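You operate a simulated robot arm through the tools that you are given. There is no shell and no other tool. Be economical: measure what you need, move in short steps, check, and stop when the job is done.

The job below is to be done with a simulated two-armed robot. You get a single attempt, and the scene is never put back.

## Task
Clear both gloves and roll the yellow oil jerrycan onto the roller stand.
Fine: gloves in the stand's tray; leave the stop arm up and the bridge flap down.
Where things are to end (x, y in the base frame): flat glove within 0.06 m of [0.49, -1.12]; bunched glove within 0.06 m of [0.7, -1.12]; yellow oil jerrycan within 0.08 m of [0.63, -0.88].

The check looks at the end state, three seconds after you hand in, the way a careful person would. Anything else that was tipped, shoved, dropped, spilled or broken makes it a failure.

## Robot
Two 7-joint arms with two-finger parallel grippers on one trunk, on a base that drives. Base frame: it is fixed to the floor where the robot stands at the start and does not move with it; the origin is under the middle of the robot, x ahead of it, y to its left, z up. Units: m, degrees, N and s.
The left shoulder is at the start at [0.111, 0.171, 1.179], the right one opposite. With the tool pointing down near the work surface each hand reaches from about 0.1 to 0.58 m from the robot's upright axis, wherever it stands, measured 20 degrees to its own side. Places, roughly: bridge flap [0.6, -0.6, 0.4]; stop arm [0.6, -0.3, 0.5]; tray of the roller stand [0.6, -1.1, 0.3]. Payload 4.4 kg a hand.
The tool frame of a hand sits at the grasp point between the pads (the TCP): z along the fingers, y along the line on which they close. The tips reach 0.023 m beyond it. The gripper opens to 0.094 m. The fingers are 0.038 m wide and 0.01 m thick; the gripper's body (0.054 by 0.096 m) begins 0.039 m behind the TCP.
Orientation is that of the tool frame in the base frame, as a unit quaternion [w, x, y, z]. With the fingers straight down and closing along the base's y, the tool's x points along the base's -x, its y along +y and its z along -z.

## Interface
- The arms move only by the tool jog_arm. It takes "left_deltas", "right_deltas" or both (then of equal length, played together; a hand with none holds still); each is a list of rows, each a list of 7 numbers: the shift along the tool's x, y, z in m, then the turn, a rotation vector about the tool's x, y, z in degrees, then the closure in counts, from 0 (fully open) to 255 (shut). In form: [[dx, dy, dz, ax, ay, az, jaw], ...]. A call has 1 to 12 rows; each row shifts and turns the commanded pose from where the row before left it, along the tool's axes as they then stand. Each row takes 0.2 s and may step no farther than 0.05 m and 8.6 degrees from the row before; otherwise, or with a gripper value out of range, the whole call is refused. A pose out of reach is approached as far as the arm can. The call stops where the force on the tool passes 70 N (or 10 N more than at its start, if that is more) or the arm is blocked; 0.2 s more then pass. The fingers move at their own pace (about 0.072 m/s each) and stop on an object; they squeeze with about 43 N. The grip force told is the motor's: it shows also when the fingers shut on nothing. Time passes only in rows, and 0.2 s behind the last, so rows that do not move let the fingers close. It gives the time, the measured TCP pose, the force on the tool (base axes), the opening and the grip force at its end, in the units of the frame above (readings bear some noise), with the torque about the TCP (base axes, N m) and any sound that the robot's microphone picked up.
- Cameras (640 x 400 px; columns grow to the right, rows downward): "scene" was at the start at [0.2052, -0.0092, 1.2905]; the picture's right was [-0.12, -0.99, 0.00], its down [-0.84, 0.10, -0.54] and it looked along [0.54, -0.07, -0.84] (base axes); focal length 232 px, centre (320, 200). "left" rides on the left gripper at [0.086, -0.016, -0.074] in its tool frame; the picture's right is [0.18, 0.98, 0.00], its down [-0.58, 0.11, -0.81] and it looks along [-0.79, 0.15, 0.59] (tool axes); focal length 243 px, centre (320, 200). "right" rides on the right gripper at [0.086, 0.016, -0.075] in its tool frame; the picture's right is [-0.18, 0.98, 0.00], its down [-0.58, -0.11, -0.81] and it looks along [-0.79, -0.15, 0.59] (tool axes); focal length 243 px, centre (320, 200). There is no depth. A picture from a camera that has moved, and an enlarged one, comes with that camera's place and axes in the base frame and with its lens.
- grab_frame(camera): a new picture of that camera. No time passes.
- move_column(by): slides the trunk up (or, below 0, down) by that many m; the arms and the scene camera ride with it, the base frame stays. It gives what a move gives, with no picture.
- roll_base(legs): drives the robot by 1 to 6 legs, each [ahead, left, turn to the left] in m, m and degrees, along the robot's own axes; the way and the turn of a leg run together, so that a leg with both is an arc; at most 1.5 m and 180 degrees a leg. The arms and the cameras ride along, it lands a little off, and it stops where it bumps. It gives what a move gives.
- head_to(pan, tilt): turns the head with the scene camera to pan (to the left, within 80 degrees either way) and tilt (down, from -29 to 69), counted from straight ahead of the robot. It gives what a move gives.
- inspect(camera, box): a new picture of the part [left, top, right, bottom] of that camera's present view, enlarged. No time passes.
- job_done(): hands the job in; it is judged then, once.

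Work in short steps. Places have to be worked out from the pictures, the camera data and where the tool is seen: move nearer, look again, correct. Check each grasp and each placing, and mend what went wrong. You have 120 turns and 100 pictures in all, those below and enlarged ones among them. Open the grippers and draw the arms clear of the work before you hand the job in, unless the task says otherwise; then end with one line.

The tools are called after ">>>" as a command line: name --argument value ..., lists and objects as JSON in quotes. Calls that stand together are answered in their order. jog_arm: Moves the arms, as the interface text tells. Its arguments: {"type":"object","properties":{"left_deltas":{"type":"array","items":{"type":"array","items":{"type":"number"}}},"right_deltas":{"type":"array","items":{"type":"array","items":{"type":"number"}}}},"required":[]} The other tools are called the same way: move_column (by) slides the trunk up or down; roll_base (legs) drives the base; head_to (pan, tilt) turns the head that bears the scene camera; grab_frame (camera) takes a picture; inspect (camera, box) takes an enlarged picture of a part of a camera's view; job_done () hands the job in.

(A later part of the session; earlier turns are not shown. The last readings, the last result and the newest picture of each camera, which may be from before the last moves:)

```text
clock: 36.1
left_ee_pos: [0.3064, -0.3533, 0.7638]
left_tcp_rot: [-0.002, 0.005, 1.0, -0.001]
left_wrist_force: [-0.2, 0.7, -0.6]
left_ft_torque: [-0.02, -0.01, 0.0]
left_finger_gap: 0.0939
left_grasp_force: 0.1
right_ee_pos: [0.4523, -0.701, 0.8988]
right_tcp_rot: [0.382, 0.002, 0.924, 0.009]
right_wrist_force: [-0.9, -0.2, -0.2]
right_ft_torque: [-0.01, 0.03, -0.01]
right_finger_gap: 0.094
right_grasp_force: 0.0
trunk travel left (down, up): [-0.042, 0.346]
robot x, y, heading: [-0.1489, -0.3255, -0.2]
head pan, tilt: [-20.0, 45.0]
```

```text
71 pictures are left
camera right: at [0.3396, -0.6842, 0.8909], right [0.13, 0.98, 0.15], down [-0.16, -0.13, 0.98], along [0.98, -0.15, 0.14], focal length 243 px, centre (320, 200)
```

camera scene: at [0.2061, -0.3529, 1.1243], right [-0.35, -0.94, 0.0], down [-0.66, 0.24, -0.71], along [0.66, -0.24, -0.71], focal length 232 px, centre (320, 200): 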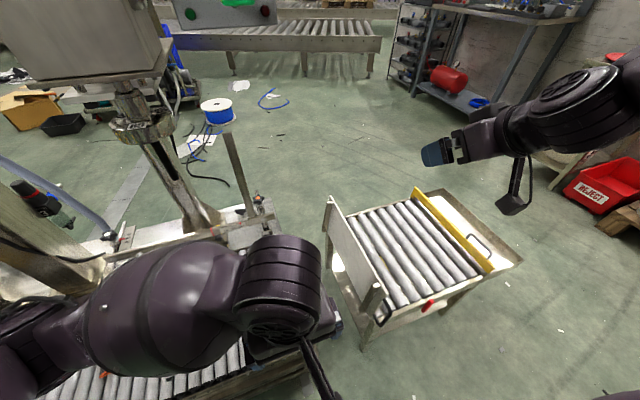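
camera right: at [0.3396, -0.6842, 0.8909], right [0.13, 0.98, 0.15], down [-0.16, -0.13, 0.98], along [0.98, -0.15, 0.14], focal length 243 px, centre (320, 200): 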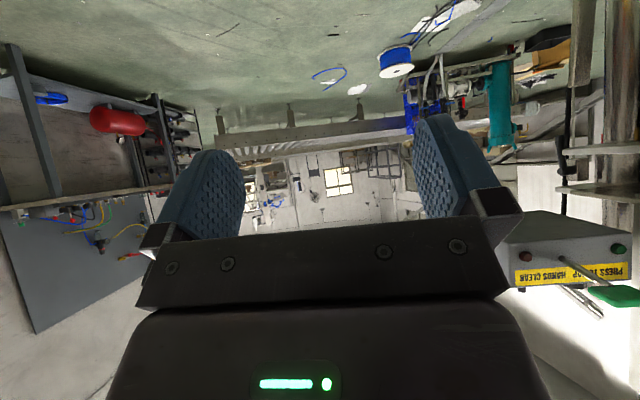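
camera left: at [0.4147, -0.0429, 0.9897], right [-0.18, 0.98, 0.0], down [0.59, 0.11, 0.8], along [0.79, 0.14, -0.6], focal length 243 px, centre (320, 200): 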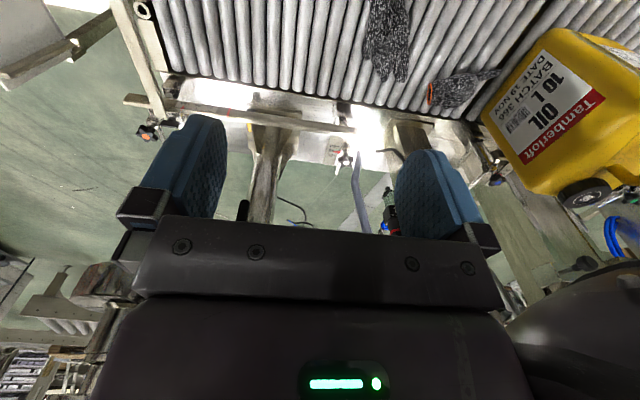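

Good view of the stand now; I enlarge it to judge flap, hinge, handle and tray.

>>> inspect --camera "scene" --box '[310, 180, 540, 360]'

```text
2.22 times, centred on (425, 270) of scene
camera zoom: at [0.2061, -0.3529, 1.1243], right [-0.35, -0.94, 0.0], down [-0.66, 0.24, -0.71], along [0.66, -0.24, -0.71], focal length 516 px, centre (87, 44)
```

zoom: 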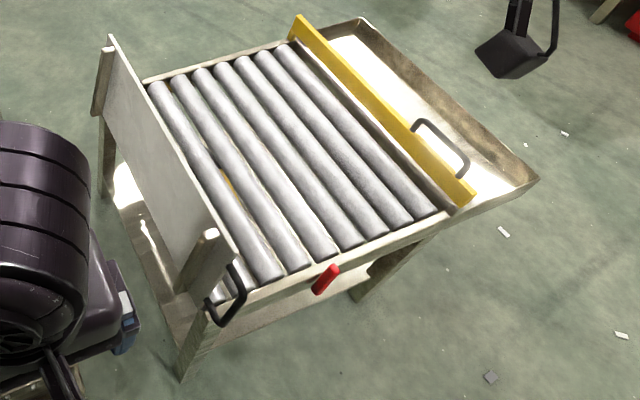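

The handle is a U on the flap's near edge: bar at x≈0.35, y≈-0.60, z 0.39–0.49; flap top at z≈0.55. I turn the right hand to point straight forward, to test whether the arm can do it.

>>> jog_arm --right_deltas '[[0.0, 0, -0.02, 0, -8, 0, 0], [0.0, 0, -0.02, 0, -8, 0, 0], [0.0, 0, -0.02, 0, -8, 0, 0], [0.0, 0, -0.02, 0, -8, 0, 0], [0.0, 0, -0.02, 0, -8, 0, 0], [0.0, 0, 0, 0, -5, 0, 0]]'

```text
clock: 37.7
left_ee_pos: [0.3061, -0.3527, 0.7625]
left_tcp_rot: [-0.003, 0.005, 1.0, -0.001]
left_wrist_force: [1.2, 0.8, 0.5]
left_ft_torque: [-0.01, -0.01, 0.01]
left_finger_gap: 0.0937
left_grasp_force: 0.1
right_ee_pos: [0.4402, -0.8019, 0.9176]
right_tcp_rot: [0.555, 0.007, 0.828, -0.082]
right_wrist_force: [-0.5, 0.0, 0.0]
right_ft_torque: [0.0, 0.02, -0.02]
right_finger_gap: 0.0939
right_grasp_force: 0.0
right hand out of reach, approached as far as the arm can: row 1, 2, 3, 4, 5, 6
trunk travel left (down, up): [-0.042, 0.346]
robot x, y, heading: [-0.1475, -0.327, -0.2]
head pan, tilt: [-20.0, 45.0]
stopped in row 6 (right hand): the arm was blocked; the commanded pose is now the measured one
```

Straight-forward pointing isn't available. The left hand can instead grip the flap's top edge from above and roll over as the flap comes down; so I relax the right wrist and drive the base to about (-0.05,-0.75).

>>> jog_arm --right_deltas '[[0.0, 0, 0, 0, 8, 0, 0], [0.0, 0, 0, 0, 8, 0, 0], [0.0, 0, 0, 0, 8, 0, 0], [0.0, 0, 0, 0, 8, 0, 0], [0.0, 0, 0, 0, 8, 0, 0], [0, 0, 0, 0, 8, 0, 0], [0.0, 0, 0, 0, 8, 0, 0], [0, 0, 0, 0, 8, 0, 0]]'

>>> roll_base --legs '[[0, -0.42, 0], [0.09, 0, 0]]'

>>> grab_frame --camera "left"

```text
clock: 39.5
left_ee_pos: [0.305, -0.3531, 0.7638]
left_tcp_rot: [-0.004, 0.005, 1.0, -0.001]
left_wrist_force: [0.1, 0.2, 0.0]
left_ft_torque: [0.01, -0.02, -0.04]
left_finger_gap: 0.0941
left_grasp_force: 0.0
right_ee_pos: [0.4416, -0.8023, 0.9164]
right_tcp_rot: [0.03, 0.05, 0.996, -0.064]
right_wrist_force: [0.6, -0.3, 0.3]
right_ft_torque: [0.0, -0.02, 0.0]
right_finger_gap: 0.094
right_grasp_force: 0.0
trunk travel left (down, up): [-0.042, 0.346]
robot x, y, heading: [-0.1515, -0.3224, -0.0]
head pan, tilt: [-20.0, 45.0]
```

```text
clock: 44.4
left_ee_pos: [0.3931, -0.7746, 0.7639]
left_tcp_rot: [-0.003, 0.005, 1.0, 0.0]
left_wrist_force: [-0.3, -0.3, -0.5]
left_ft_torque: [-0.01, -0.03, 0.0]
left_finger_gap: 0.094
left_grasp_force: 0.0
right_ee_pos: [0.5293, -1.2224, 0.9161]
right_tcp_rot: [0.033, 0.048, 0.996, -0.066]
right_wrist_force: [-0.2, 0.8, -0.7]
right_ft_torque: [0.01, 0.0, 0.03]
right_finger_gap: 0.0939
right_grasp_force: 0.0
trunk travel left (down, up): [-0.042, 0.346]
robot x, y, heading: [-0.0639, -0.7431, -0.4]
head pan, tilt: [-20.0, 45.0]
```

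```text
69 pictures are left
camera left: at [0.3078, -0.789, 0.8398], right [-0.18, 0.98, 0.0], down [0.59, 0.11, 0.8], along [0.79, 0.14, -0.6], focal length 243 px, centre (320, 200)
```

left: 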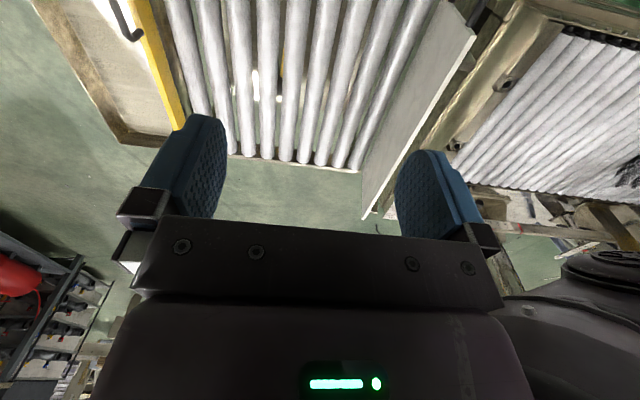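

From two views, the flap's top edge is at y≈-0.603, z≈0.527, spanning x 0.38–0.765. I bring the left hand over it at x≈0.47, still above.

>>> jog_arm --left_deltas '[[-0.0154, 0.0344, 0.028, 0, 0, 0, 0], [-0.0154, 0.0344, 0.028, 0, 0, 0, 0], [-0.0154, 0.0344, 0.028, 0, 0, 0, 0], [-0.0154, 0.0344, 0.028, 0, 0, 0, 0], [-0.0154, 0.0344, 0.028, 0, 0, 0, 0]]'

>>> grab_frame --camera "left"

```text
clock: 45.6
left_ee_pos: [0.4695, -0.6016, 0.6203]
left_tcp_rot: [-0.003, 0.004, 1.0, -0.002]
left_wrist_force: [-0.1, -0.3, -0.4]
left_ft_torque: [0.0, 0.02, -0.03]
left_finger_gap: 0.0938
left_grasp_force: 0.0
right_ee_pos: [0.5282, -1.2218, 0.9179]
right_tcp_rot: [0.032, 0.048, 0.996, -0.065]
right_wrist_force: [0.3, -0.1, 0.5]
right_ft_torque: [0.01, 0.0, 0.02]
right_finger_gap: 0.0939
right_grasp_force: 0.0
trunk travel left (down, up): [-0.042, 0.346]
robot x, y, heading: [-0.0605, -0.7453, 0.4]
head pan, tilt: [-20.0, 45.0]
```

```text
68 pictures are left
camera left: at [0.3848, -0.6171, 0.6986], right [-0.18, 0.98, 0.0], down [0.59, 0.11, 0.8], along [0.79, 0.14, -0.6], focal length 243 px, centre (320, 200)
```

left: 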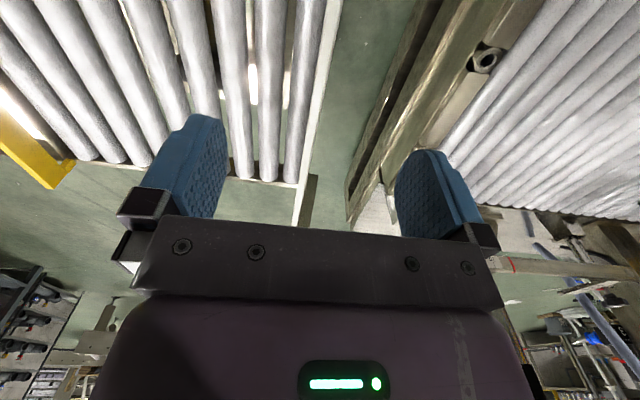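

The edge runs midway between the fingers at y≈-0.60. I descend 0.11 m and close on the plate.

>>> jog_arm --left_deltas '[[0, 0, 0.04, 0, 0, 0, 0], [0, 0, 0.04, 0, 0, 0, 0], [0, 0, 0.028, 0, 0, 0, 0], [0, 0, 0, 0, 0, 0, 180], [0, 0, 0, 0, 0, 0, 255], [0, 0, 0, 0, 0, 0, 255]]'

>>> inspect --camera "scene" --box '[160, 150, 400, 350]'

```text
clock: 47.0
left_ee_pos: [0.4703, -0.5988, 0.5149]
left_tcp_rot: [-0.003, 0.002, 1.0, 0.001]
left_wrist_force: [-1.7, 13.3, 4.3]
left_ft_torque: [1.33, -0.13, 0.95]
left_finger_gap: 0.0124
left_grasp_force: 35.9
right_ee_pos: [0.5289, -1.2216, 0.9176]
right_tcp_rot: [0.033, 0.048, 0.996, -0.066]
right_wrist_force: [0.8, 0.1, -0.1]
right_ft_torque: [-0.02, 0.02, 0.0]
right_finger_gap: 0.0941
right_grasp_force: 0.0
trunk travel left (down, up): [-0.042, 0.346]
robot x, y, heading: [-0.0617, -0.7433, 0.1]
head pan, tilt: [-20.0, 45.0]
```

```text
2.00 times, centred on (280, 250) of scene
camera zoom: at [0.2932, -0.7726, 1.1244], right [-0.34, -0.94, 0.0], down [-0.66, 0.24, -0.71], along [0.66, -0.24, -0.71], focal length 464 px, centre (400, 100)
```

zoom: 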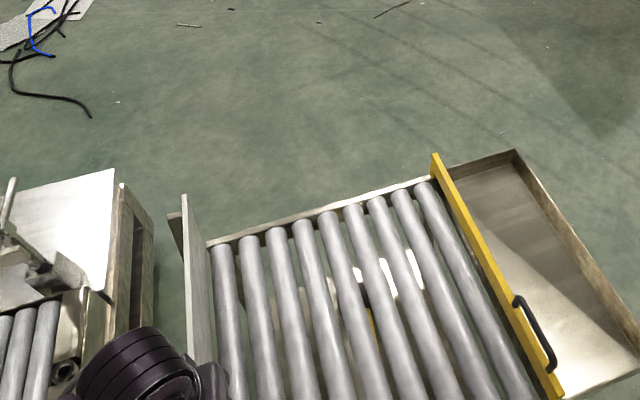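

The plate is held (gap 0.012 m). I begin turning it toward +y about the hinge with matching roll, 3 small steps, and read the forces.

>>> jog_arm --left_deltas '[[0, 0.0188, 0.0013, 8, 0, 0, 255], [0, 0.0188, 0.0013, 8, 0, 0, 255]]'

```text
clock: 47.6
left_ee_pos: [0.4699, -0.5659, 0.5137]
left_tcp_rot: [0.001, 0.004, 0.99, -0.141]
left_wrist_force: [-16.5, 20.2, 49.6]
left_ft_torque: [1.91, 0.32, 1.7]
left_finger_gap: 0.015
left_grasp_force: 45.1
right_ee_pos: [0.5268, -1.2221, 0.9212]
right_tcp_rot: [0.035, 0.049, 0.996, -0.066]
right_wrist_force: [0.8, 0.1, 0.0]
right_ft_torque: [-0.03, -0.01, -0.02]
right_finger_gap: 0.094
right_grasp_force: 0.1
trunk travel left (down, up): [-0.042, 0.346]
robot x, y, heading: [-0.0637, -0.7436, 0.1]
head pan, tilt: [-20.0, 45.0]
```

Upward force and torque say I've over-rolled and pressed down: the plate started leaning back and the hinge is lower than assumed. I move on without roll and a bit higher to relax.

>>> jog_arm --left_deltas '[[0, 0.01, -0.005, 0, 0, 0, 255], [0, 0.01, -0.002, 0, 0, 0, 255]]'

```text
clock: 48.2
left_ee_pos: [0.4705, -0.5444, 0.5094]
left_tcp_rot: [-0.002, 0.003, 0.99, -0.139]
left_wrist_force: [-0.5, 14.0, 9.1]
left_ft_torque: [1.78, -1.27, 1.69]
left_finger_gap: 0.0082
left_grasp_force: 45.2
right_ee_pos: [0.5288, -1.2235, 0.9168]
right_tcp_rot: [0.032, 0.05, 0.996, -0.065]
right_wrist_force: [-0.4, 0.4, -0.5]
right_ft_torque: [0.01, -0.02, 0.01]
right_finger_gap: 0.0938
right_grasp_force: 0.1
trunk travel left (down, up): [-0.042, 0.346]
robot x, y, heading: [-0.0656, -0.7464, 0.2]
head pan, tilt: [-20.0, 45.0]
```

Now the pads sit flush (gap 0.008). The points fit a hinge at about (y -0.587, z 0.361), radius 0.155. I continue with four matched 8° steps.

>>> jog_arm --left_deltas '[[0, 0.0215, 0.0013, 8, 0, 0, 255], [0, 0.0215, 0.0013, 8, 0, 0, 255], [0, 0.0215, 0.0013, 8, 0, 0, 255]]'

>>> grab_frame --camera "left"

```text
clock: 49.0
left_ee_pos: [0.4718, -0.4877, 0.4801]
left_tcp_rot: [-0.005, 0.002, 0.939, -0.344]
left_wrist_force: [4.0, 6.4, -3.3]
left_ft_torque: [0.65, -0.13, 0.94]
left_finger_gap: 0.0078
left_grasp_force: 44.9
right_ee_pos: [0.5284, -1.2223, 0.9177]
right_tcp_rot: [0.033, 0.049, 0.996, -0.065]
right_wrist_force: [-0.1, 0.0, 0.7]
right_ft_torque: [0.0, -0.02, 0.01]
right_finger_gap: 0.0941
right_grasp_force: 0.1
trunk travel left (down, up): [-0.042, 0.346]
robot x, y, heading: [-0.0617, -0.7437, -0.0]
head pan, tilt: [-20.0, 45.0]
```

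```text
66 pictures are left
camera left: at [0.3855, -0.4508, 0.5491], right [-0.18, 0.75, -0.63], down [0.59, 0.6, 0.54], along [0.79, -0.27, -0.55], focal length 243 px, centre (320, 200)
```

left: 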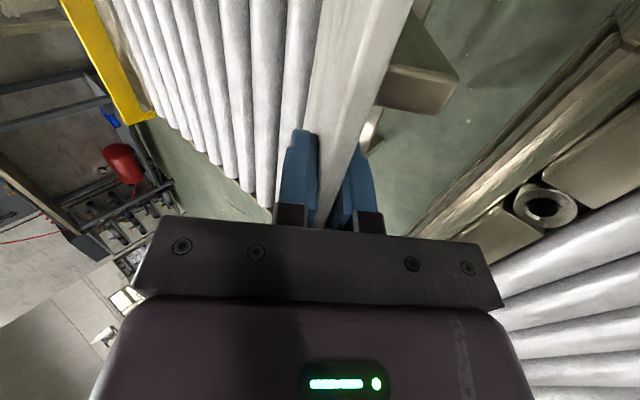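

Forces low, flap at 40°. I continue three more steps to about 64°, near where the gripper body would approach the conveyor frame.

>>> jog_arm --left_deltas '[[0, 0.0215, 0.0013, 8, 0, 0, 255], [0, 0.0215, 0.0013, 8, 0, 0, 255], [0, 0.0215, 0.0013, 8, 0, 0, 255]]'

>>> grab_frame --camera "left"

```text
clock: 49.8
left_ee_pos: [0.4702, -0.4486, 0.4311]
left_tcp_rot: [-0.006, 0.003, 0.846, -0.532]
left_wrist_force: [-4.2, -6.9, -5.8]
left_ft_torque: [-0.21, -0.93, -0.39]
left_finger_gap: 0.0077
left_grasp_force: 45.1
right_ee_pos: [0.5285, -1.2221, 0.917]
right_tcp_rot: [0.033, 0.049, 0.996, -0.065]
right_wrist_force: [0.4, -0.5, 0.2]
right_ft_torque: [-0.01, 0.02, 0.01]
right_finger_gap: 0.094
right_grasp_force: 0.1
trunk travel left (down, up): [-0.042, 0.346]
robot x, y, heading: [-0.0611, -0.7441, -0.1]
head pan, tilt: [-20.0, 45.0]
```

```text
65 pictures are left
camera left: at [0.3857, -0.3879, 0.4794], right [-0.18, 0.43, -0.89], down [0.59, 0.77, 0.25], along [0.78, -0.48, -0.39], focal length 243 px, centre (320, 200)
```

left: 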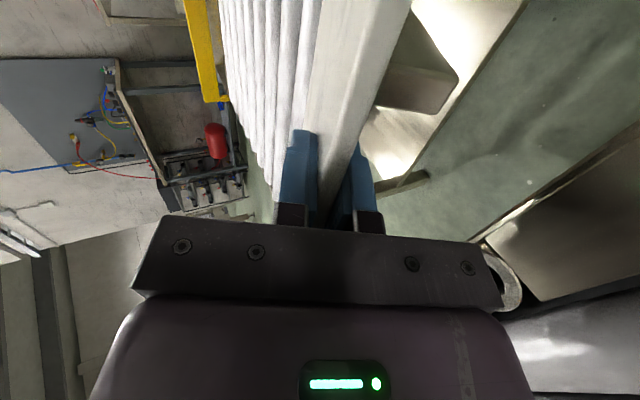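

The flap is at about 64° with small forces. Now I loosen the grip to a ~3 cm cage and lower it the rest of the way on the lower finger while un-rolling the hand, keeping the body off the conveyor.

>>> jog_arm --left_deltas '[[0, 0, 0, 0, 0, 0, 172], [0, 0, 0, 0, 0, 0, 172], [0, 0.0113, -0.002, -8, 0, 0, 172], [0, 0.0113, -0.002, -8, 0, 0, 172], [0, 0.0113, -0.002, -8, 0, 0, 172]]'

>>> grab_frame --camera "left"

```text
clock: 51.0
left_ee_pos: [0.4716, -0.4231, 0.4058]
left_tcp_rot: [-0.004, 0.003, 0.94, -0.341]
left_wrist_force: [-1.2, 0.6, -2.9]
left_ft_torque: [0.0, 0.03, 0.05]
left_finger_gap: 0.0313
left_grasp_force: 1.5
right_ee_pos: [0.5287, -1.2223, 0.9174]
right_tcp_rot: [0.033, 0.048, 0.996, -0.066]
right_wrist_force: [-0.1, -0.3, -0.6]
right_ft_torque: [-0.01, 0.03, -0.01]
right_finger_gap: 0.0943
right_grasp_force: 0.0
trunk travel left (down, up): [-0.042, 0.346]
robot x, y, heading: [-0.062, -0.7445, -0.0]
head pan, tilt: [-20.0, 45.0]
```

```text
64 pictures are left
camera left: at [0.386, -0.3878, 0.475], right [-0.18, 0.75, -0.63], down [0.59, 0.6, 0.54], along [0.79, -0.27, -0.55], focal length 243 px, centre (320, 200)
```

left: 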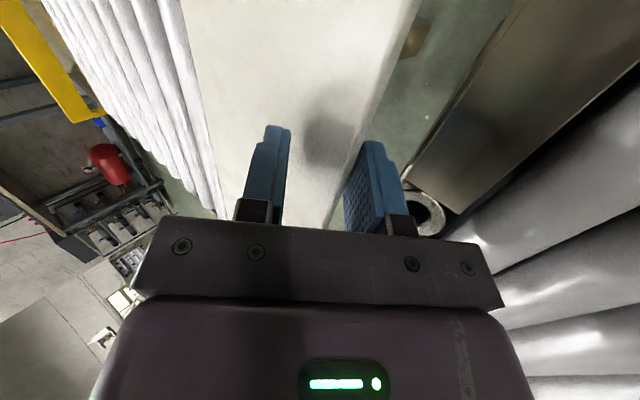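

The lower finger bears the flap (about 3 N). I slide the finger out from under its edge toward +y and then lift away.

>>> jog_arm --left_deltas '[[0, 0.0092, -0.0077, 0, 0, 0, 172], [0, 0.0053, -0.0123, 0, 0, 0, 172], [0, -0.004, -0.0359, 0, 0, 0, 172], [0, -0.0212, -0.0409, 0, 0, 0, 172], [0, -0.0212, -0.0409, 0, 0, 0, 172]]'

>>> grab_frame --camera "left"

```text
clock: 52.2
left_ee_pos: [0.4718, -0.3599, 0.5323]
left_tcp_rot: [-0.004, 0.003, 0.94, -0.342]
left_wrist_force: [-0.4, 0.0, 0.0]
left_ft_torque: [-0.01, -0.02, 0.01]
left_finger_gap: 0.0307
left_grasp_force: 0.1
right_ee_pos: [0.5283, -1.2223, 0.9181]
right_tcp_rot: [0.033, 0.049, 0.996, -0.066]
right_wrist_force: [0.6, -0.2, 0.2]
right_ft_torque: [0.0, 0.0, 0.02]
right_finger_gap: 0.094
right_grasp_force: 0.0
trunk travel left (down, up): [-0.042, 0.346]
robot x, y, heading: [-0.0596, -0.747, -0.1]
head pan, tilt: [-20.0, 45.0]
```

```text
63 pictures are left
camera left: at [0.3868, -0.3231, 0.6012], right [-0.18, 0.75, -0.63], down [0.59, 0.6, 0.54], along [0.79, -0.27, -0.55], focal length 243 px, centre (320, 200)
```

left: 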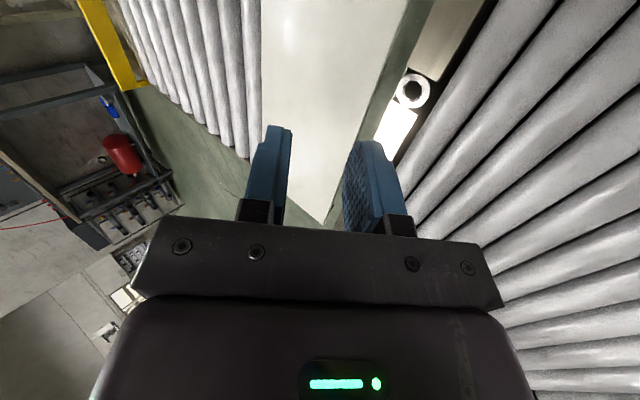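

The flap seems down. I un-roll and raise the left hand and check with the head camera.

>>> jog_arm --left_deltas '[[0, 0, -0.04, -8, 0, 0, 0], [0, 0, -0.04, -8, 0, 0, 0], [0.02, 0, -0.04, -8, 0, 0, 0], [0.03, 0, -0.03, -8, 0, 0, 0], [0.03, 0, -0.03, -8, 0, 0, 0], [0.04, 0, 0, 0, 0, 0, 0]]'

>>> head_to --pan 20 --tilt 50

>>> grab_frame --camera "scene"

```text
clock: 53.6
left_ee_pos: [0.3526, -0.283, 0.6922]
left_tcp_rot: [-0.003, 0.005, 1.0, -0.001]
left_wrist_force: [-0.6, 0.4, 0.6]
left_ft_torque: [-0.02, -0.02, -0.05]
left_finger_gap: 0.0941
left_grasp_force: 0.1
right_ee_pos: [0.5283, -1.2226, 0.917]
right_tcp_rot: [0.033, 0.05, 0.996, -0.065]
right_wrist_force: [0.0, -0.3, -0.7]
right_ft_torque: [-0.01, -0.01, 0.0]
right_finger_gap: 0.0937
right_grasp_force: 0.0
trunk travel left (down, up): [-0.042, 0.346]
robot x, y, heading: [-0.0656, -0.7469, -0.2]
head pan, tilt: [-20.0, 45.0]
```

```text
clock: 54.7
left_ee_pos: [0.3522, -0.2832, 0.6929]
left_tcp_rot: [-0.003, 0.004, 1.0, -0.001]
left_wrist_force: [0.4, -0.1, 0.7]
left_ft_torque: [0.02, 0.0, 0.0]
left_finger_gap: 0.0942
left_grasp_force: 0.1
right_ee_pos: [0.5279, -1.2219, 0.9185]
right_tcp_rot: [0.033, 0.048, 0.996, -0.066]
right_wrist_force: [0.4, -0.5, 0.7]
right_ft_torque: [0.04, 0.03, -0.02]
right_finger_gap: 0.094
right_grasp_force: 0.1
trunk travel left (down, up): [-0.042, 0.346]
robot x, y, heading: [-0.0629, -0.7447, -0.1]
head pan, tilt: [20.0, 50.0]
```

```text
62 pictures are left
camera scene: at [0.2896, -0.7196, 1.1173], right [0.34, -0.94, 0.0], down [-0.72, -0.26, -0.64], along [0.6, 0.22, -0.77], focal length 232 px, centre (320, 200)
```

scene: 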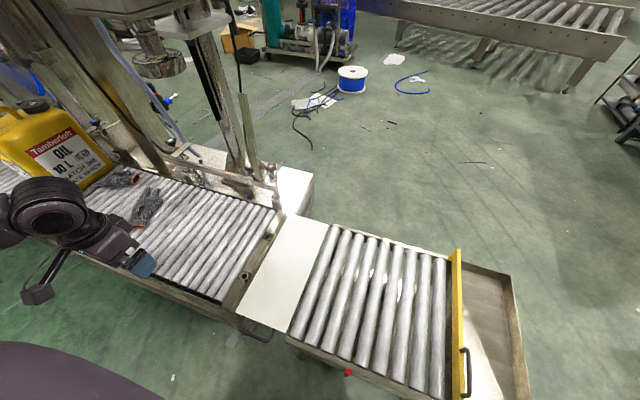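

Flap is down bridging to the conveyor and the stop arm is still up. Now the gloves: I enlarge them.

>>> inspect --camera "scene" --box '[0, 90, 200, 250]'

```text
2.50 times, centred on (100, 170) of scene
camera zoom: at [0.2896, -0.7196, 1.1173], right [0.34, -0.94, 0.0], down [-0.72, -0.26, -0.64], along [0.6, 0.22, -0.77], focal length 581 px, centre (870, 275)
```

zoom: 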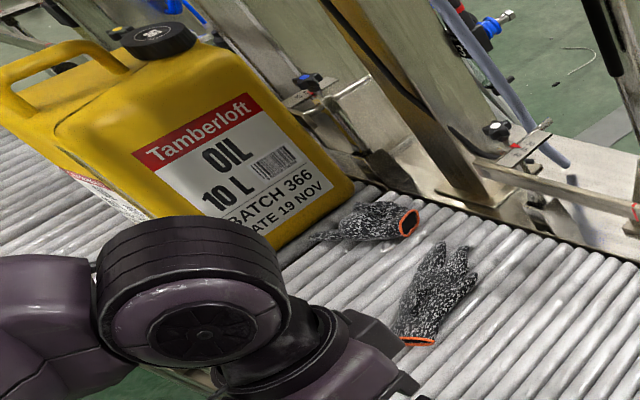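

The bunched glove is the one by the can, the flat one nearer. I tidy the right wrist, bring the left hand in front, raise the trunk again, and drive left to between the gloves.

>>> jog_arm --left_deltas '[[0, -0.044, 0, 0, 0, 0, 0], [0, -0.044, 0, 0, 0, 0, 0], [0, -0.044, 0, 0, 0, 0, 0], [0, -0.044, 0, 0, 0, 0, 0], [0, -0.044, 0, 0, 0, 0, 0], [0, -0.044, 0, 0, 0, 0, 0], [0, -0.044, 0, 0, 0, 0, 0]]' --right_deltas '[[0.02, 0, 0, -3.8, 1.9, -2.8, 0], [0.02, 0, 0, -3.8, 1.9, -2.8, 0], [0.03, 0.03, 0, 0, 0, 0, 0], [0.03, 0.03, 0, 0, 0, 0, 0], [0.03, 0.03, 0, 0, 0, 0, 0], [0, 0.03, 0, 0, 0, 0, 0], [0, 0.03, 0, 0, 0, 0, 0]]'

>>> move_column --by 0.12

>>> roll_base --legs '[[-0.02, 0, 0], [0, 0.98, 0]]'

>>> head_to --pan 0 --tilt 55

>>> grab_frame --camera "scene"

>>> grab_frame --camera "right"

>>> grab_frame --camera "left"

```text
clock: 56.3
left_ee_pos: [0.3533, -0.3716, 0.6915]
left_tcp_rot: [-0.003, 0.005, 1.0, -0.002]
left_wrist_force: [0.3, -0.5, -0.5]
left_ft_torque: [-0.03, 0.02, -0.06]
left_finger_gap: 0.0942
left_grasp_force: 0.1
left hand out of reach, approached as far as the arm can: row 3, 4, 5, 6, 7
right_ee_pos: [0.4366, -1.089, 0.919]
right_tcp_rot: [-0.002, 0.0, 1.0, 0.001]
right_wrist_force: [-0.8, 1.2, 0.7]
right_ft_torque: [-0.07, 0.0, 0.02]
right_finger_gap: 0.0941
right_grasp_force: 0.1
right hand out of reach, approached as far as the arm can: row 5, 6, 7
trunk travel left (down, up): [-0.042, 0.346]
robot x, y, heading: [-0.0649, -0.7452, -0.3]
head pan, tilt: [20.0, 50.0]
```

```text
clock: 57.8
left_ee_pos: [0.3541, -0.3717, 0.8138]
left_tcp_rot: [-0.004, 0.004, 1.0, -0.001]
left_wrist_force: [-0.6, -0.2, -0.3]
left_ft_torque: [0.02, -0.02, 0.01]
left_finger_gap: 0.094
left_grasp_force: 0.1
right_ee_pos: [0.438, -1.091, 1.0388]
right_tcp_rot: [-0.001, -0.001, 1.0, 0.002]
right_wrist_force: [-0.3, -0.2, -0.6]
right_ft_torque: [0.0, 0.01, 0.02]
right_finger_gap: 0.094
right_grasp_force: 0.2
trunk travel left (down, up): [-0.162, 0.226]
robot x, y, heading: [-0.0617, -0.742, -0.0]
head pan, tilt: [20.0, 50.0]
```

```text
clock: 67.2
left_ee_pos: [0.3387, 0.6168, 0.8138]
left_tcp_rot: [-0.003, 0.007, 1.0, -0.001]
left_wrist_force: [-1.0, 0.5, 0.1]
left_ft_torque: [0.01, -0.04, 0.01]
left_finger_gap: 0.0941
left_grasp_force: 0.1
right_ee_pos: [0.4182, -0.1029, 1.0402]
right_tcp_rot: [0.0, 0.002, 1.0, 0.0]
right_wrist_force: [0.5, 1.1, -0.9]
right_ft_torque: [0.01, 0.01, 0.0]
right_finger_gap: 0.0942
right_grasp_force: 0.1
trunk travel left (down, up): [-0.162, 0.226]
robot x, y, heading: [-0.0744, 0.2435, -0.4]
head pan, tilt: [20.0, 50.0]
```

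```text
clock: 68.0
left_ee_pos: [0.3377, 0.6173, 0.8124]
left_tcp_rot: [-0.003, 0.006, 1.0, -0.001]
left_wrist_force: [-0.5, -0.8, -1.1]
left_ft_torque: [0.01, 0.0, 0.02]
left_finger_gap: 0.0941
left_grasp_force: 0.1
right_ee_pos: [0.4181, -0.1029, 1.0408]
right_tcp_rot: [0.001, 0.002, 1.0, 0.001]
right_wrist_force: [-0.2, 0.2, 0.0]
right_ft_torque: [0.0, -0.02, -0.02]
right_finger_gap: 0.0939
right_grasp_force: 0.1
trunk travel left (down, up): [-0.162, 0.226]
robot x, y, heading: [-0.0784, 0.2466, -0.2]
head pan, tilt: [0.0, 55.0]
```

```text
60 pictures are left
camera scene: at [0.1581, 0.2428, 1.2594], right [-0.01, -1.0, 0.0], down [-0.82, 0.0, -0.57], along [0.57, 0.0, -0.82], focal length 232 px, centre (320, 200)
```

scene: 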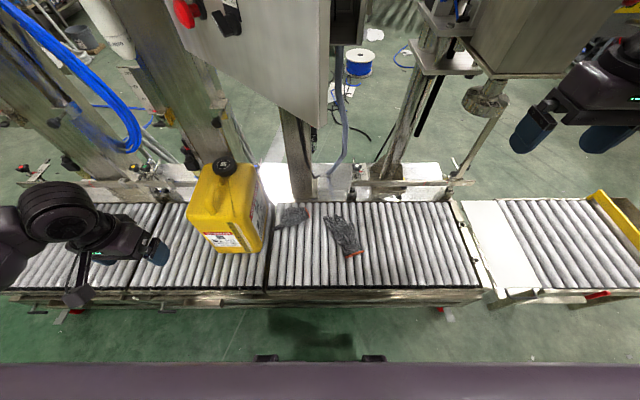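

```text
59 pictures are left
camera right: at [0.3327, -0.0869, 1.1153], right [0.19, 0.98, 0.0], down [0.58, -0.11, 0.81], along [0.79, -0.15, -0.59], focal length 243 px, centre (320, 200)
```

right: 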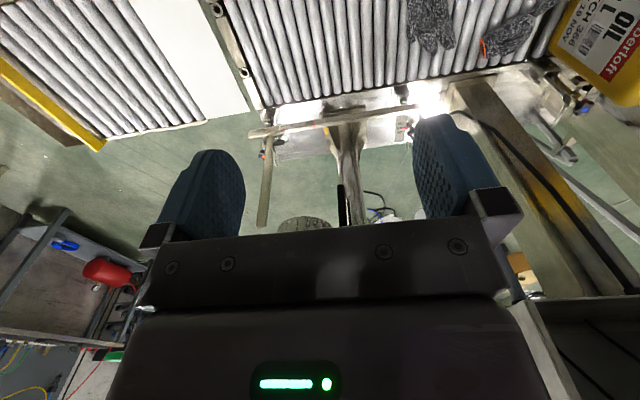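

```text
58 pictures are left
camera left: at [0.2523, 0.6019, 0.8893], right [-0.17, 0.99, 0.0], down [0.59, 0.1, 0.8], along [0.79, 0.14, -0.6], focal length 243 px, centre (320, 200)
```

left: 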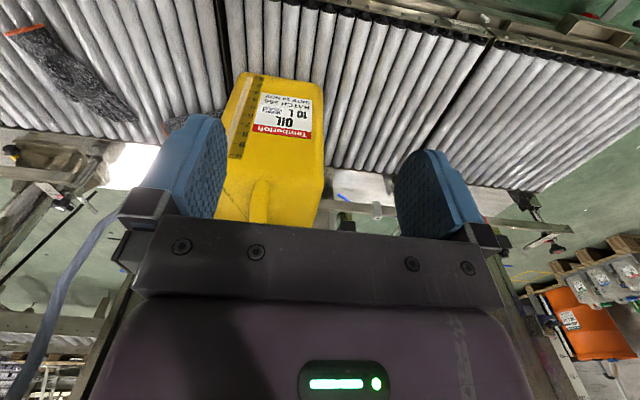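

From above: flat glove centre ≈(0.576,0.148), axis from cuff (0.50,0.10) to fingers (0.68,0.19); bunched ≈(0.68,0.36); can about x 0.52–0.7, y 0.46–0.66. I drive up to the conveyor and bring the right hand over the flat glove, yawed across its width.

>>> roll_base --legs '[[0.105, 0.05, 0]]'

>>> jog_arm --right_deltas '[[-0.01, 0.03, 0.038, 0, 0, -6.5, 0], [-0.01, 0.03, 0.038, 0, 0, -6.5, 0], [-0.01, 0.03, 0.038, 0, 0, -6.5, 0], [-0.01, 0.03, 0.038, 0, 0, -6.5, 0], [0, 0.03, 0.038, 0, 0, 0, 0], [0, 0.03, 0.038, 0, 0, 0, 0], [0, 0, 0.045, 0, 0, 0, 0], [0, 0, 0.045, 0, 0, 0, 0], [0, 0, 0.045, 0, 0, 0, 0]]'

>>> grab_frame --camera "right"

```text
clock: 69.2
left_ee_pos: [0.4446, 0.6665, 0.8121]
left_tcp_rot: [-0.003, 0.007, 1.0, -0.002]
left_wrist_force: [0.1, -0.7, -0.4]
left_ft_torque: [-0.05, 0.02, -0.02]
left_finger_gap: 0.0938
left_grasp_force: 0.0
right_ee_pos: [0.5241, -0.0536, 1.0398]
right_tcp_rot: [-0.001, 0.003, 1.0, 0.001]
right_wrist_force: [0.2, -0.2, -0.5]
right_ft_torque: [-0.03, 0.07, 0.0]
right_finger_gap: 0.0942
right_grasp_force: 0.0
trunk travel left (down, up): [-0.162, 0.226]
robot x, y, heading: [0.0265, 0.2952, -0.3]
head pan, tilt: [0.0, 55.0]
```

```text
clock: 71.2
left_ee_pos: [0.4437, 0.6652, 0.8117]
left_tcp_rot: [-0.003, 0.007, 1.0, -0.001]
left_wrist_force: [0.2, -1.5, 0.1]
left_ft_torque: [0.01, 0.03, 0.03]
left_finger_gap: 0.094
left_grasp_force: 0.1
right_ee_pos: [0.5182, 0.1227, 0.6762]
right_tcp_rot: [-0.001, -0.222, 0.975, 0.001]
right_wrist_force: [-0.2, -0.7, -0.3]
right_ft_torque: [0.01, 0.01, 0.01]
right_finger_gap: 0.0942
right_grasp_force: 0.1
trunk travel left (down, up): [-0.162, 0.226]
robot x, y, heading: [0.0278, 0.2937, -0.2]
head pan, tilt: [0.0, 55.0]
```

```text
57 pictures are left
camera right: at [0.4331, 0.1007, 0.7517], right [-0.26, 0.97, 0.0], down [0.57, 0.15, 0.81], along [0.78, 0.21, -0.59], focal length 243 px, centre (320, 200)
```

right: 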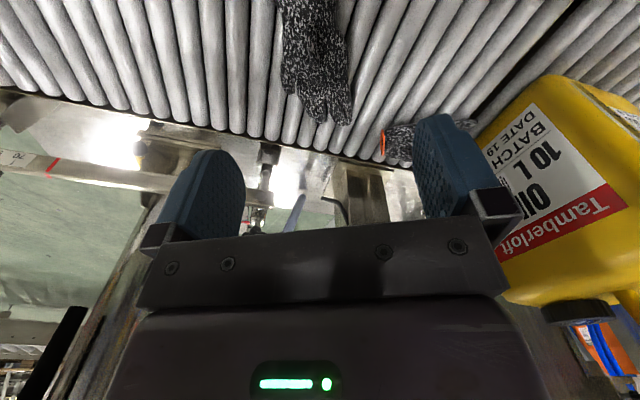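

The glove runs straight between the fingers; its palm is at ≈(0.57,0.135). I move over it and descend to z≈0.43.

>>> jog_arm --right_deltas '[[-0.0096, -0.002, 0.041, 0, 0, 0, 0], [-0.0096, -0.002, 0.041, 0, 0, 0, 0], [-0.0096, -0.002, 0.041, 0, 0, 0, 0], [-0.0096, -0.002, 0.041, 0, 0, 0, 0], [-0.0096, -0.002, 0.041, 0, 0, 0, 0], [-0.0096, -0.002, 0.041, 0, 0, 0, 0]]'

>>> grab_frame --camera "right"

>>> inspect --camera "scene" --box '[240, 180, 440, 300]'

```text
clock: 72.6
left_ee_pos: [0.4442, 0.665, 0.8135]
left_tcp_rot: [-0.004, 0.007, 1.0, -0.002]
left_wrist_force: [-0.6, -0.6, 0.2]
left_ft_torque: [-0.04, -0.01, -0.02]
left_finger_gap: 0.094
left_grasp_force: 0.1
right_ee_pos: [0.5727, 0.1389, 0.432]
right_tcp_rot: [0.0, -0.223, 0.975, 0.0]
right_wrist_force: [0.7, -0.9, -0.5]
right_ft_torque: [0.02, 0.01, -0.01]
right_finger_gap: 0.094
right_grasp_force: 0.0
trunk travel left (down, up): [-0.162, 0.226]
robot x, y, heading: [0.0244, 0.2938, -0.3]
head pan, tilt: [0.0, 55.0]
```

```text
56 pictures are left
camera right: at [0.4882, 0.1165, 0.506], right [-0.26, 0.97, 0.0], down [0.57, 0.15, 0.81], along [0.78, 0.21, -0.59], focal length 243 px, centre (320, 200)
```

right: 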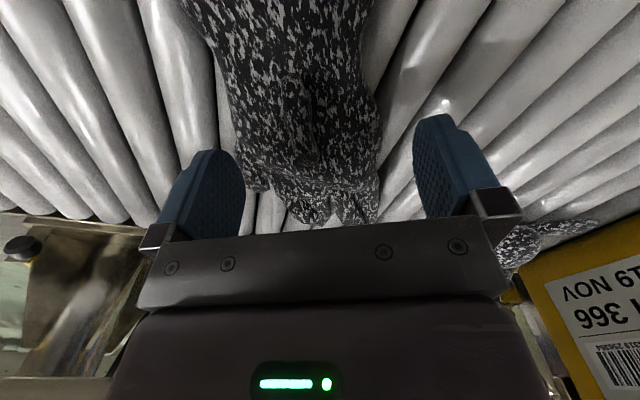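

```text
3.20 times, centred on (340, 240) of scene
camera zoom: at [0.2636, 0.2925, 1.2592], right [-0.01, -1.0, 0.0], down [-0.82, 0.01, -0.57], along [0.57, 0.0, -0.82], focal length 743 px, centre (256, 72)
```

zoom: 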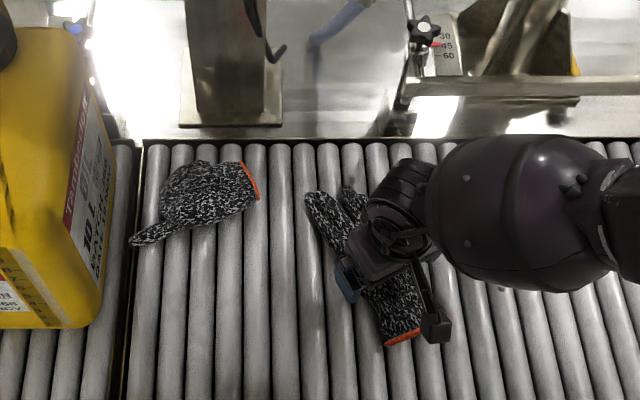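

Well centred on the palm. I lower in small steps toward the rollers and watch the vertical force.

>>> jog_arm --right_deltas '[[0, 0, 0.012, 0, 0, 0, 0], [0, 0, 0.012, 0, 0, 0, 0], [0, 0, 0.008, 0, 0, 0, 0]]'

```text
clock: 73.3
left_ee_pos: [0.4395, 0.6666, 0.8182]
left_tcp_rot: [0.002, 0.008, 1.0, -0.002]
left_wrist_force: [-0.3, 0.7, 0.7]
left_ft_torque: [0.01, 0.02, -0.03]
left_finger_gap: 0.0939
left_grasp_force: 0.0
right_ee_pos: [0.5755, 0.1415, 0.4156]
right_tcp_rot: [0.003, -0.22, 0.976, 0.0]
right_wrist_force: [-28.7, -0.4, 80.7]
right_ft_torque: [-3.24, -1.22, -1.41]
right_finger_gap: 0.0885
right_grasp_force: 0.1
trunk travel left (down, up): [-0.162, 0.226]
robot x, y, heading: [0.0221, 0.2954, -0.6]
head pan, tilt: [0.0, 55.0]
stopped in row 3 (right hand): the force on the tool passed its limit at 90 N (the readings are from after the stop); the commanded pose is now the measured one
```

Contact with rollers at TCP z≈0.416 (roller top ≈0.394). I back up 6 mm and close.

>>> jog_arm --right_deltas '[[0, 0, -0.006, 0, 0, 0, 0], [0, 0, 0, 0, 0, 0, 120], [0, 0, 0, 0, 0, 0, 255], [0, 0, 0, 0, 0, 0, 255], [0, 0, 0, 0, 0, 0, 255], [0, 0, 0, 0, 0, 0, 255]]'

>>> grab_frame --camera "right"

```text
clock: 74.7
left_ee_pos: [0.4414, 0.6659, 0.8146]
left_tcp_rot: [-0.001, 0.007, 1.0, -0.001]
left_wrist_force: [0.5, -1.1, -0.2]
left_ft_torque: [0.02, -0.01, 0.04]
left_finger_gap: 0.0941
left_grasp_force: 0.2
right_ee_pos: [0.5759, 0.1418, 0.4161]
right_tcp_rot: [0.002, -0.221, 0.975, -0.001]
right_wrist_force: [2.4, 0.0, 46.0]
right_ft_torque: [-1.86, -1.25, 0.13]
right_finger_gap: 0.0774
right_grasp_force: 42.5
trunk travel left (down, up): [-0.162, 0.226]
robot x, y, heading: [0.0203, 0.2915, -0.4]
head pan, tilt: [0.0, 55.0]
```

```text
54 pictures are left
camera right: at [0.4908, 0.119, 0.4905], right [-0.26, 0.97, 0.0], down [0.57, 0.15, 0.81], along [0.78, 0.21, -0.59], focal length 243 px, centre (320, 200)
```

right: 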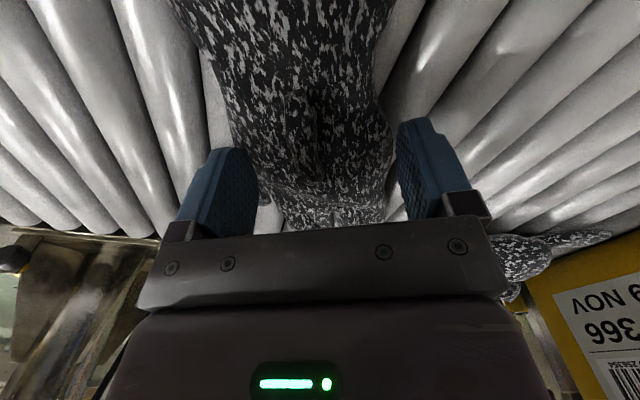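

Gap stopped at 0.077: either the glove is held or the tips are caught on rollers. I lift gently 1.5 cm and see.

>>> jog_arm --right_deltas '[[0, 0, -0.004, 0, 0, 0, 255], [0, 0, -0.004, 0, 0, 0, 255], [0, 0, 0, 0, 0, 0, 255], [0, 0, 0, 0, 0, 0, 255]]'

```text
clock: 75.7
left_ee_pos: [0.4428, 0.6657, 0.8123]
left_tcp_rot: [-0.003, 0.008, 1.0, 0.0]
left_wrist_force: [0.3, 1.2, -0.6]
left_ft_torque: [0.01, 0.0, -0.02]
left_finger_gap: 0.0942
left_grasp_force: 0.2
right_ee_pos: [0.5711, 0.1401, 0.4179]
right_tcp_rot: [-0.004, -0.221, 0.975, 0.002]
right_wrist_force: [-1.0, -0.3, 1.0]
right_ft_torque: [-0.08, 0.07, -0.09]
right_finger_gap: 0.0523
right_grasp_force: 42.9
trunk travel left (down, up): [-0.162, 0.226]
robot x, y, heading: [0.0244, 0.2971, -0.5]
head pan, tilt: [0.0, 55.0]
```

The gap went to 0.052 with 43 N and no outside load: the glove seems pinched. I lift it and look.

>>> jog_arm --right_deltas '[[0, 0, -0.02, 0, 0, 0, 255], [0, 0, -0.03, 0, 0, 0, 255], [0, 0, -0.04, 0, 0, 0, 255], [0, 0, -0.04, 0, 0, 0, 255]]'

>>> grab_frame --camera "right"

>>> inspect --camera "scene" --box '[240, 180, 440, 300]'

```text
clock: 76.7
left_ee_pos: [0.4427, 0.6651, 0.8134]
left_tcp_rot: [-0.003, 0.007, 1.0, -0.001]
left_wrist_force: [-0.8, 0.6, -0.1]
left_ft_torque: [0.0, 0.01, -0.01]
left_finger_gap: 0.0941
left_grasp_force: 0.1
right_ee_pos: [0.5747, 0.1415, 0.5517]
right_tcp_rot: [-0.001, -0.222, 0.975, 0.001]
right_wrist_force: [-0.5, 0.5, -0.8]
right_ft_torque: [0.04, -0.02, -0.01]
right_finger_gap: 0.0521
right_grasp_force: 43.1
trunk travel left (down, up): [-0.162, 0.226]
robot x, y, heading: [0.0258, 0.292, -0.3]
head pan, tilt: [0.0, 55.0]
```

```text
53 pictures are left
camera right: at [0.4894, 0.1184, 0.6259], right [-0.26, 0.97, 0.0], down [0.57, 0.15, 0.81], along [0.78, 0.21, -0.59], focal length 243 px, centre (320, 200)
```

right: 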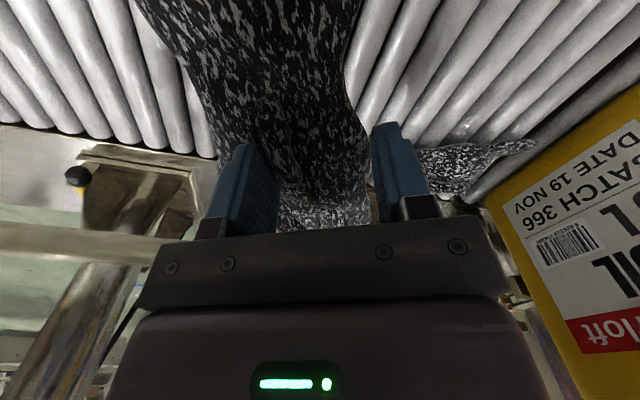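

```text
3.20 times, centred on (340, 240) of scene
camera zoom: at [0.2623, 0.292, 1.2595], right [-0.01, -1.0, 0.0], down [-0.82, 0.01, -0.57], along [0.57, 0.0, -0.82], focal length 743 px, centre (256, 72)
```

zoom: 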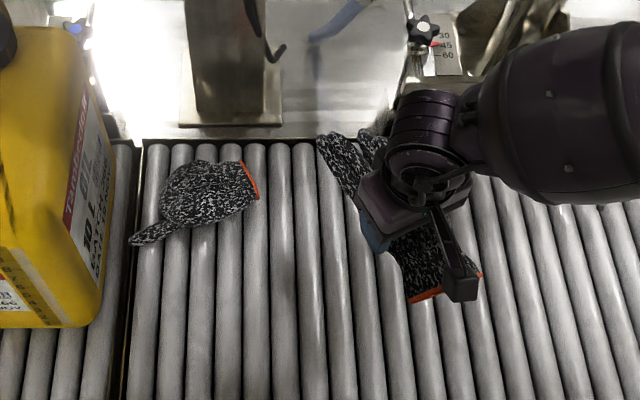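

Flat glove held. Bunched glove is at ≈(0.67,0.358), out of a straight-down reach; I bring the left hand above it, passing over the can (top ≈0.68) at tip height 0.79.

>>> jog_arm --left_deltas '[[-0.0265, -0.0375, -0.01, 0, 0, 0, 0], [-0.0265, -0.0375, 0, 0, 0, 0, 0], [-0.0265, -0.0375, 0, 0, 0, 0, 0], [-0.0265, -0.0375, 0, 0, 0, 0, 0], [-0.0265, -0.0375, 0, 0, 0, 0, 0], [-0.0265, -0.0375, 0, 0, 0, 0, 0], [-0.0265, -0.0375, 0, 0, 0, 0, 0], [-0.0265, -0.0375, 0, 0, 0, 0, 0]]' --right_deltas '[[0.02, 0, -0.04, 0, 0, 0, 255], [0.02, 0, -0.04, 0, 0, 0, 255], [0.0, -0.04, 0, 0, 0, 0, 255], [0, -0.04, 0, 0, 0, 0, 255], [0, -0.04, 0, 0, 0, 0, 255], [0, -0.04, 0, 0, 0, 0, 255], [0, -0.03, 0, 0, 0, 0, 255], [0, 0, 0, 0, 0, 0, 255]]'

>>> grab_frame --camera "left"

>>> grab_frame --camera "scene"

```text
clock: 78.5
left_ee_pos: [0.6511, 0.3606, 0.8226]
left_tcp_rot: [-0.002, 0.008, 1.0, -0.001]
left_wrist_force: [0.9, -0.8, 0.0]
left_ft_torque: [0.03, 0.0, -0.01]
left_finger_gap: 0.0939
left_grasp_force: 0.1
right_ee_pos: [0.6206, -0.0486, 0.6298]
right_tcp_rot: [-0.001, -0.222, 0.975, 0.001]
right_wrist_force: [0.3, -0.3, -0.1]
right_ft_torque: [0.01, 0.01, 0.01]
right_finger_gap: 0.052
right_grasp_force: 43.4
trunk travel left (down, up): [-0.162, 0.226]
robot x, y, heading: [0.0247, 0.2968, -0.3]
head pan, tilt: [0.0, 55.0]
```

```text
51 pictures are left
camera left: at [0.5651, 0.3467, 0.8993], right [-0.17, 0.99, 0.0], down [0.59, 0.1, 0.8], along [0.79, 0.14, -0.59], focal length 243 px, centre (320, 200)
```

left: 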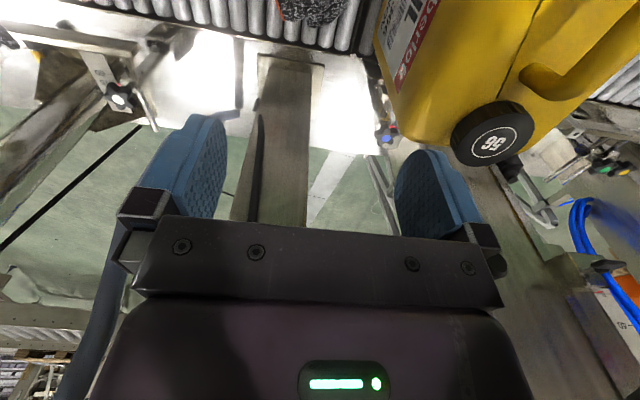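

```text
50 pictures are left
camera scene: at [0.2623, 0.2912, 1.2597], right [-0.01, -1.0, 0.0], down [-0.82, 0.01, -0.57], along [0.57, 0.0, -0.82], focal length 232 px, centre (320, 200)
```

scene: 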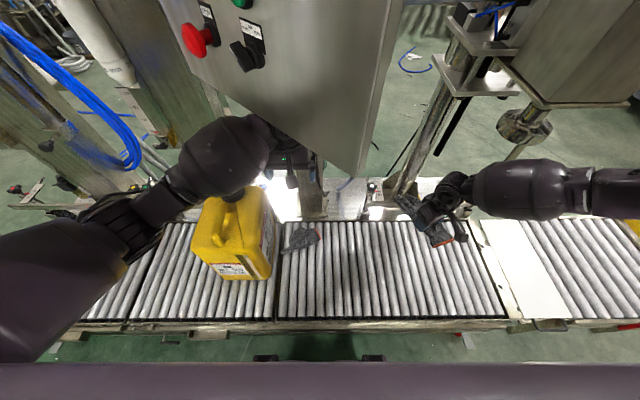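

The left hand sits over the bunched glove. I yaw it 48° so the fingers close across the glove's narrower width, and begin descending; the hand camera should stay ~3 cm off the can.

>>> jog_arm --left_deltas '[[0, 0, 0, 0, 0, 8, 0], [0, 0, 0, 0, 0, 8, 0], [0, 0, 0, 0, 0, 8, 0], [0, 0, 0, 0, 0, 8, 0], [0, 0, 0, 0, 0, 8, 0], [0, 0, 0, 0, 0, 8, 0], [0, 0, 0.03, 0, 0, 0, 0], [0, 0, 0.03, 0, 0, 0, 0]]'

>>> grab_frame --camera "left"

```text
clock: 80.3
left_ee_pos: [0.6515, 0.3623, 0.7622]
left_tcp_rot: [-0.002, 0.413, 0.911, -0.003]
left_wrist_force: [-0.8, -0.6, -0.6]
left_ft_torque: [-0.03, -0.01, 0.0]
left_finger_gap: 0.0939
left_grasp_force: 0.1
right_ee_pos: [0.6205, -0.049, 0.6306]
right_tcp_rot: [-0.002, -0.222, 0.975, 0.001]
right_wrist_force: [0.0, -0.9, 0.0]
right_ft_torque: [-0.01, 0.03, -0.03]
right_finger_gap: 0.052
right_grasp_force: 43.4
trunk travel left (down, up): [-0.162, 0.226]
robot x, y, heading: [0.0266, 0.2952, -0.6]
head pan, tilt: [0.0, 55.0]
```

```text
49 pictures are left
camera left: at [0.5831, 0.4177, 0.8379], right [0.62, 0.79, -0.01], down [0.47, -0.36, 0.8], along [0.63, -0.5, -0.59], focal length 243 px, centre (320, 200)
```

left: 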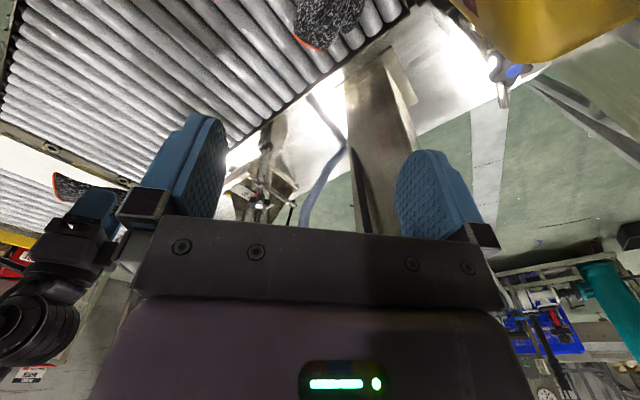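

The glove lies ahead on my finger line, centre ≈(0.67,0.352). I descend with a small correction to z≈0.51 and check again.

>>> jog_arm --left_deltas '[[-0.0031, 0.001, 0.042, 0, 0, 0, 0], [-0.0031, 0.001, 0.042, 0, 0, 0, 0], [-0.0031, 0.001, 0.042, 0, 0, 0, 0], [-0.0031, 0.001, 0.042, 0, 0, 0, 0], [-0.0031, 0.001, 0.042, 0, 0, 0, 0], [-0.0031, 0.001, 0.042, 0, 0, 0, 0]]'

>>> grab_frame --camera "left"

>>> inspect --camera "scene" --box '[180, 160, 380, 300]'

```text
clock: 81.7
left_ee_pos: [0.6664, 0.352, 0.5119]
left_tcp_rot: [-0.002, 0.414, 0.91, -0.001]
left_wrist_force: [0.3, 0.1, 0.4]
left_ft_torque: [0.02, 0.04, 0.0]
left_finger_gap: 0.094
left_grasp_force: 0.0
right_ee_pos: [0.6209, -0.0494, 0.6293]
right_tcp_rot: [-0.002, -0.221, 0.975, 0.003]
right_wrist_force: [0.1, -0.2, -1.0]
right_ft_torque: [0.02, -0.01, 0.05]
right_finger_gap: 0.0517
right_grasp_force: 43.1
trunk travel left (down, up): [-0.162, 0.226]
robot x, y, heading: [0.0262, 0.2953, -0.5]
head pan, tilt: [0.0, 55.0]
```

```text
48 pictures are left
camera left: at [0.5979, 0.407, 0.5869], right [0.62, 0.79, -0.01], down [0.47, -0.36, 0.8], along [0.63, -0.5, -0.59], focal length 243 px, centre (320, 200)
```

left: 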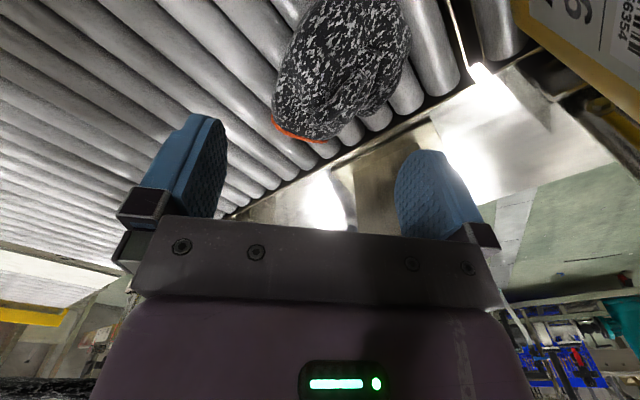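

```text
2.86 times, centred on (280, 230) of scene
camera zoom: at [0.2631, 0.2914, 1.2592], right [-0.01, -1.0, 0.0], down [-0.82, 0.01, -0.57], along [0.57, 0.0, -0.82], focal length 664 px, centre (434, 114)
```

zoom: 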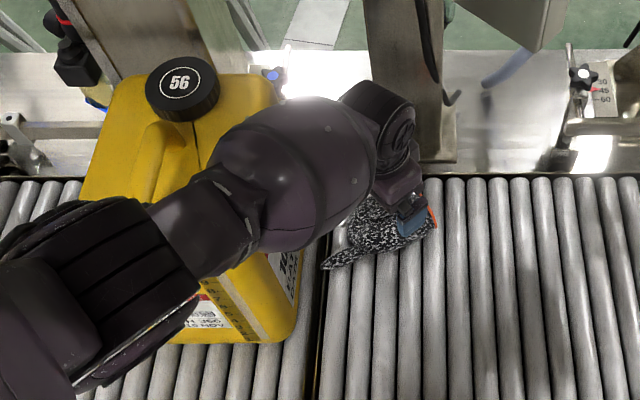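

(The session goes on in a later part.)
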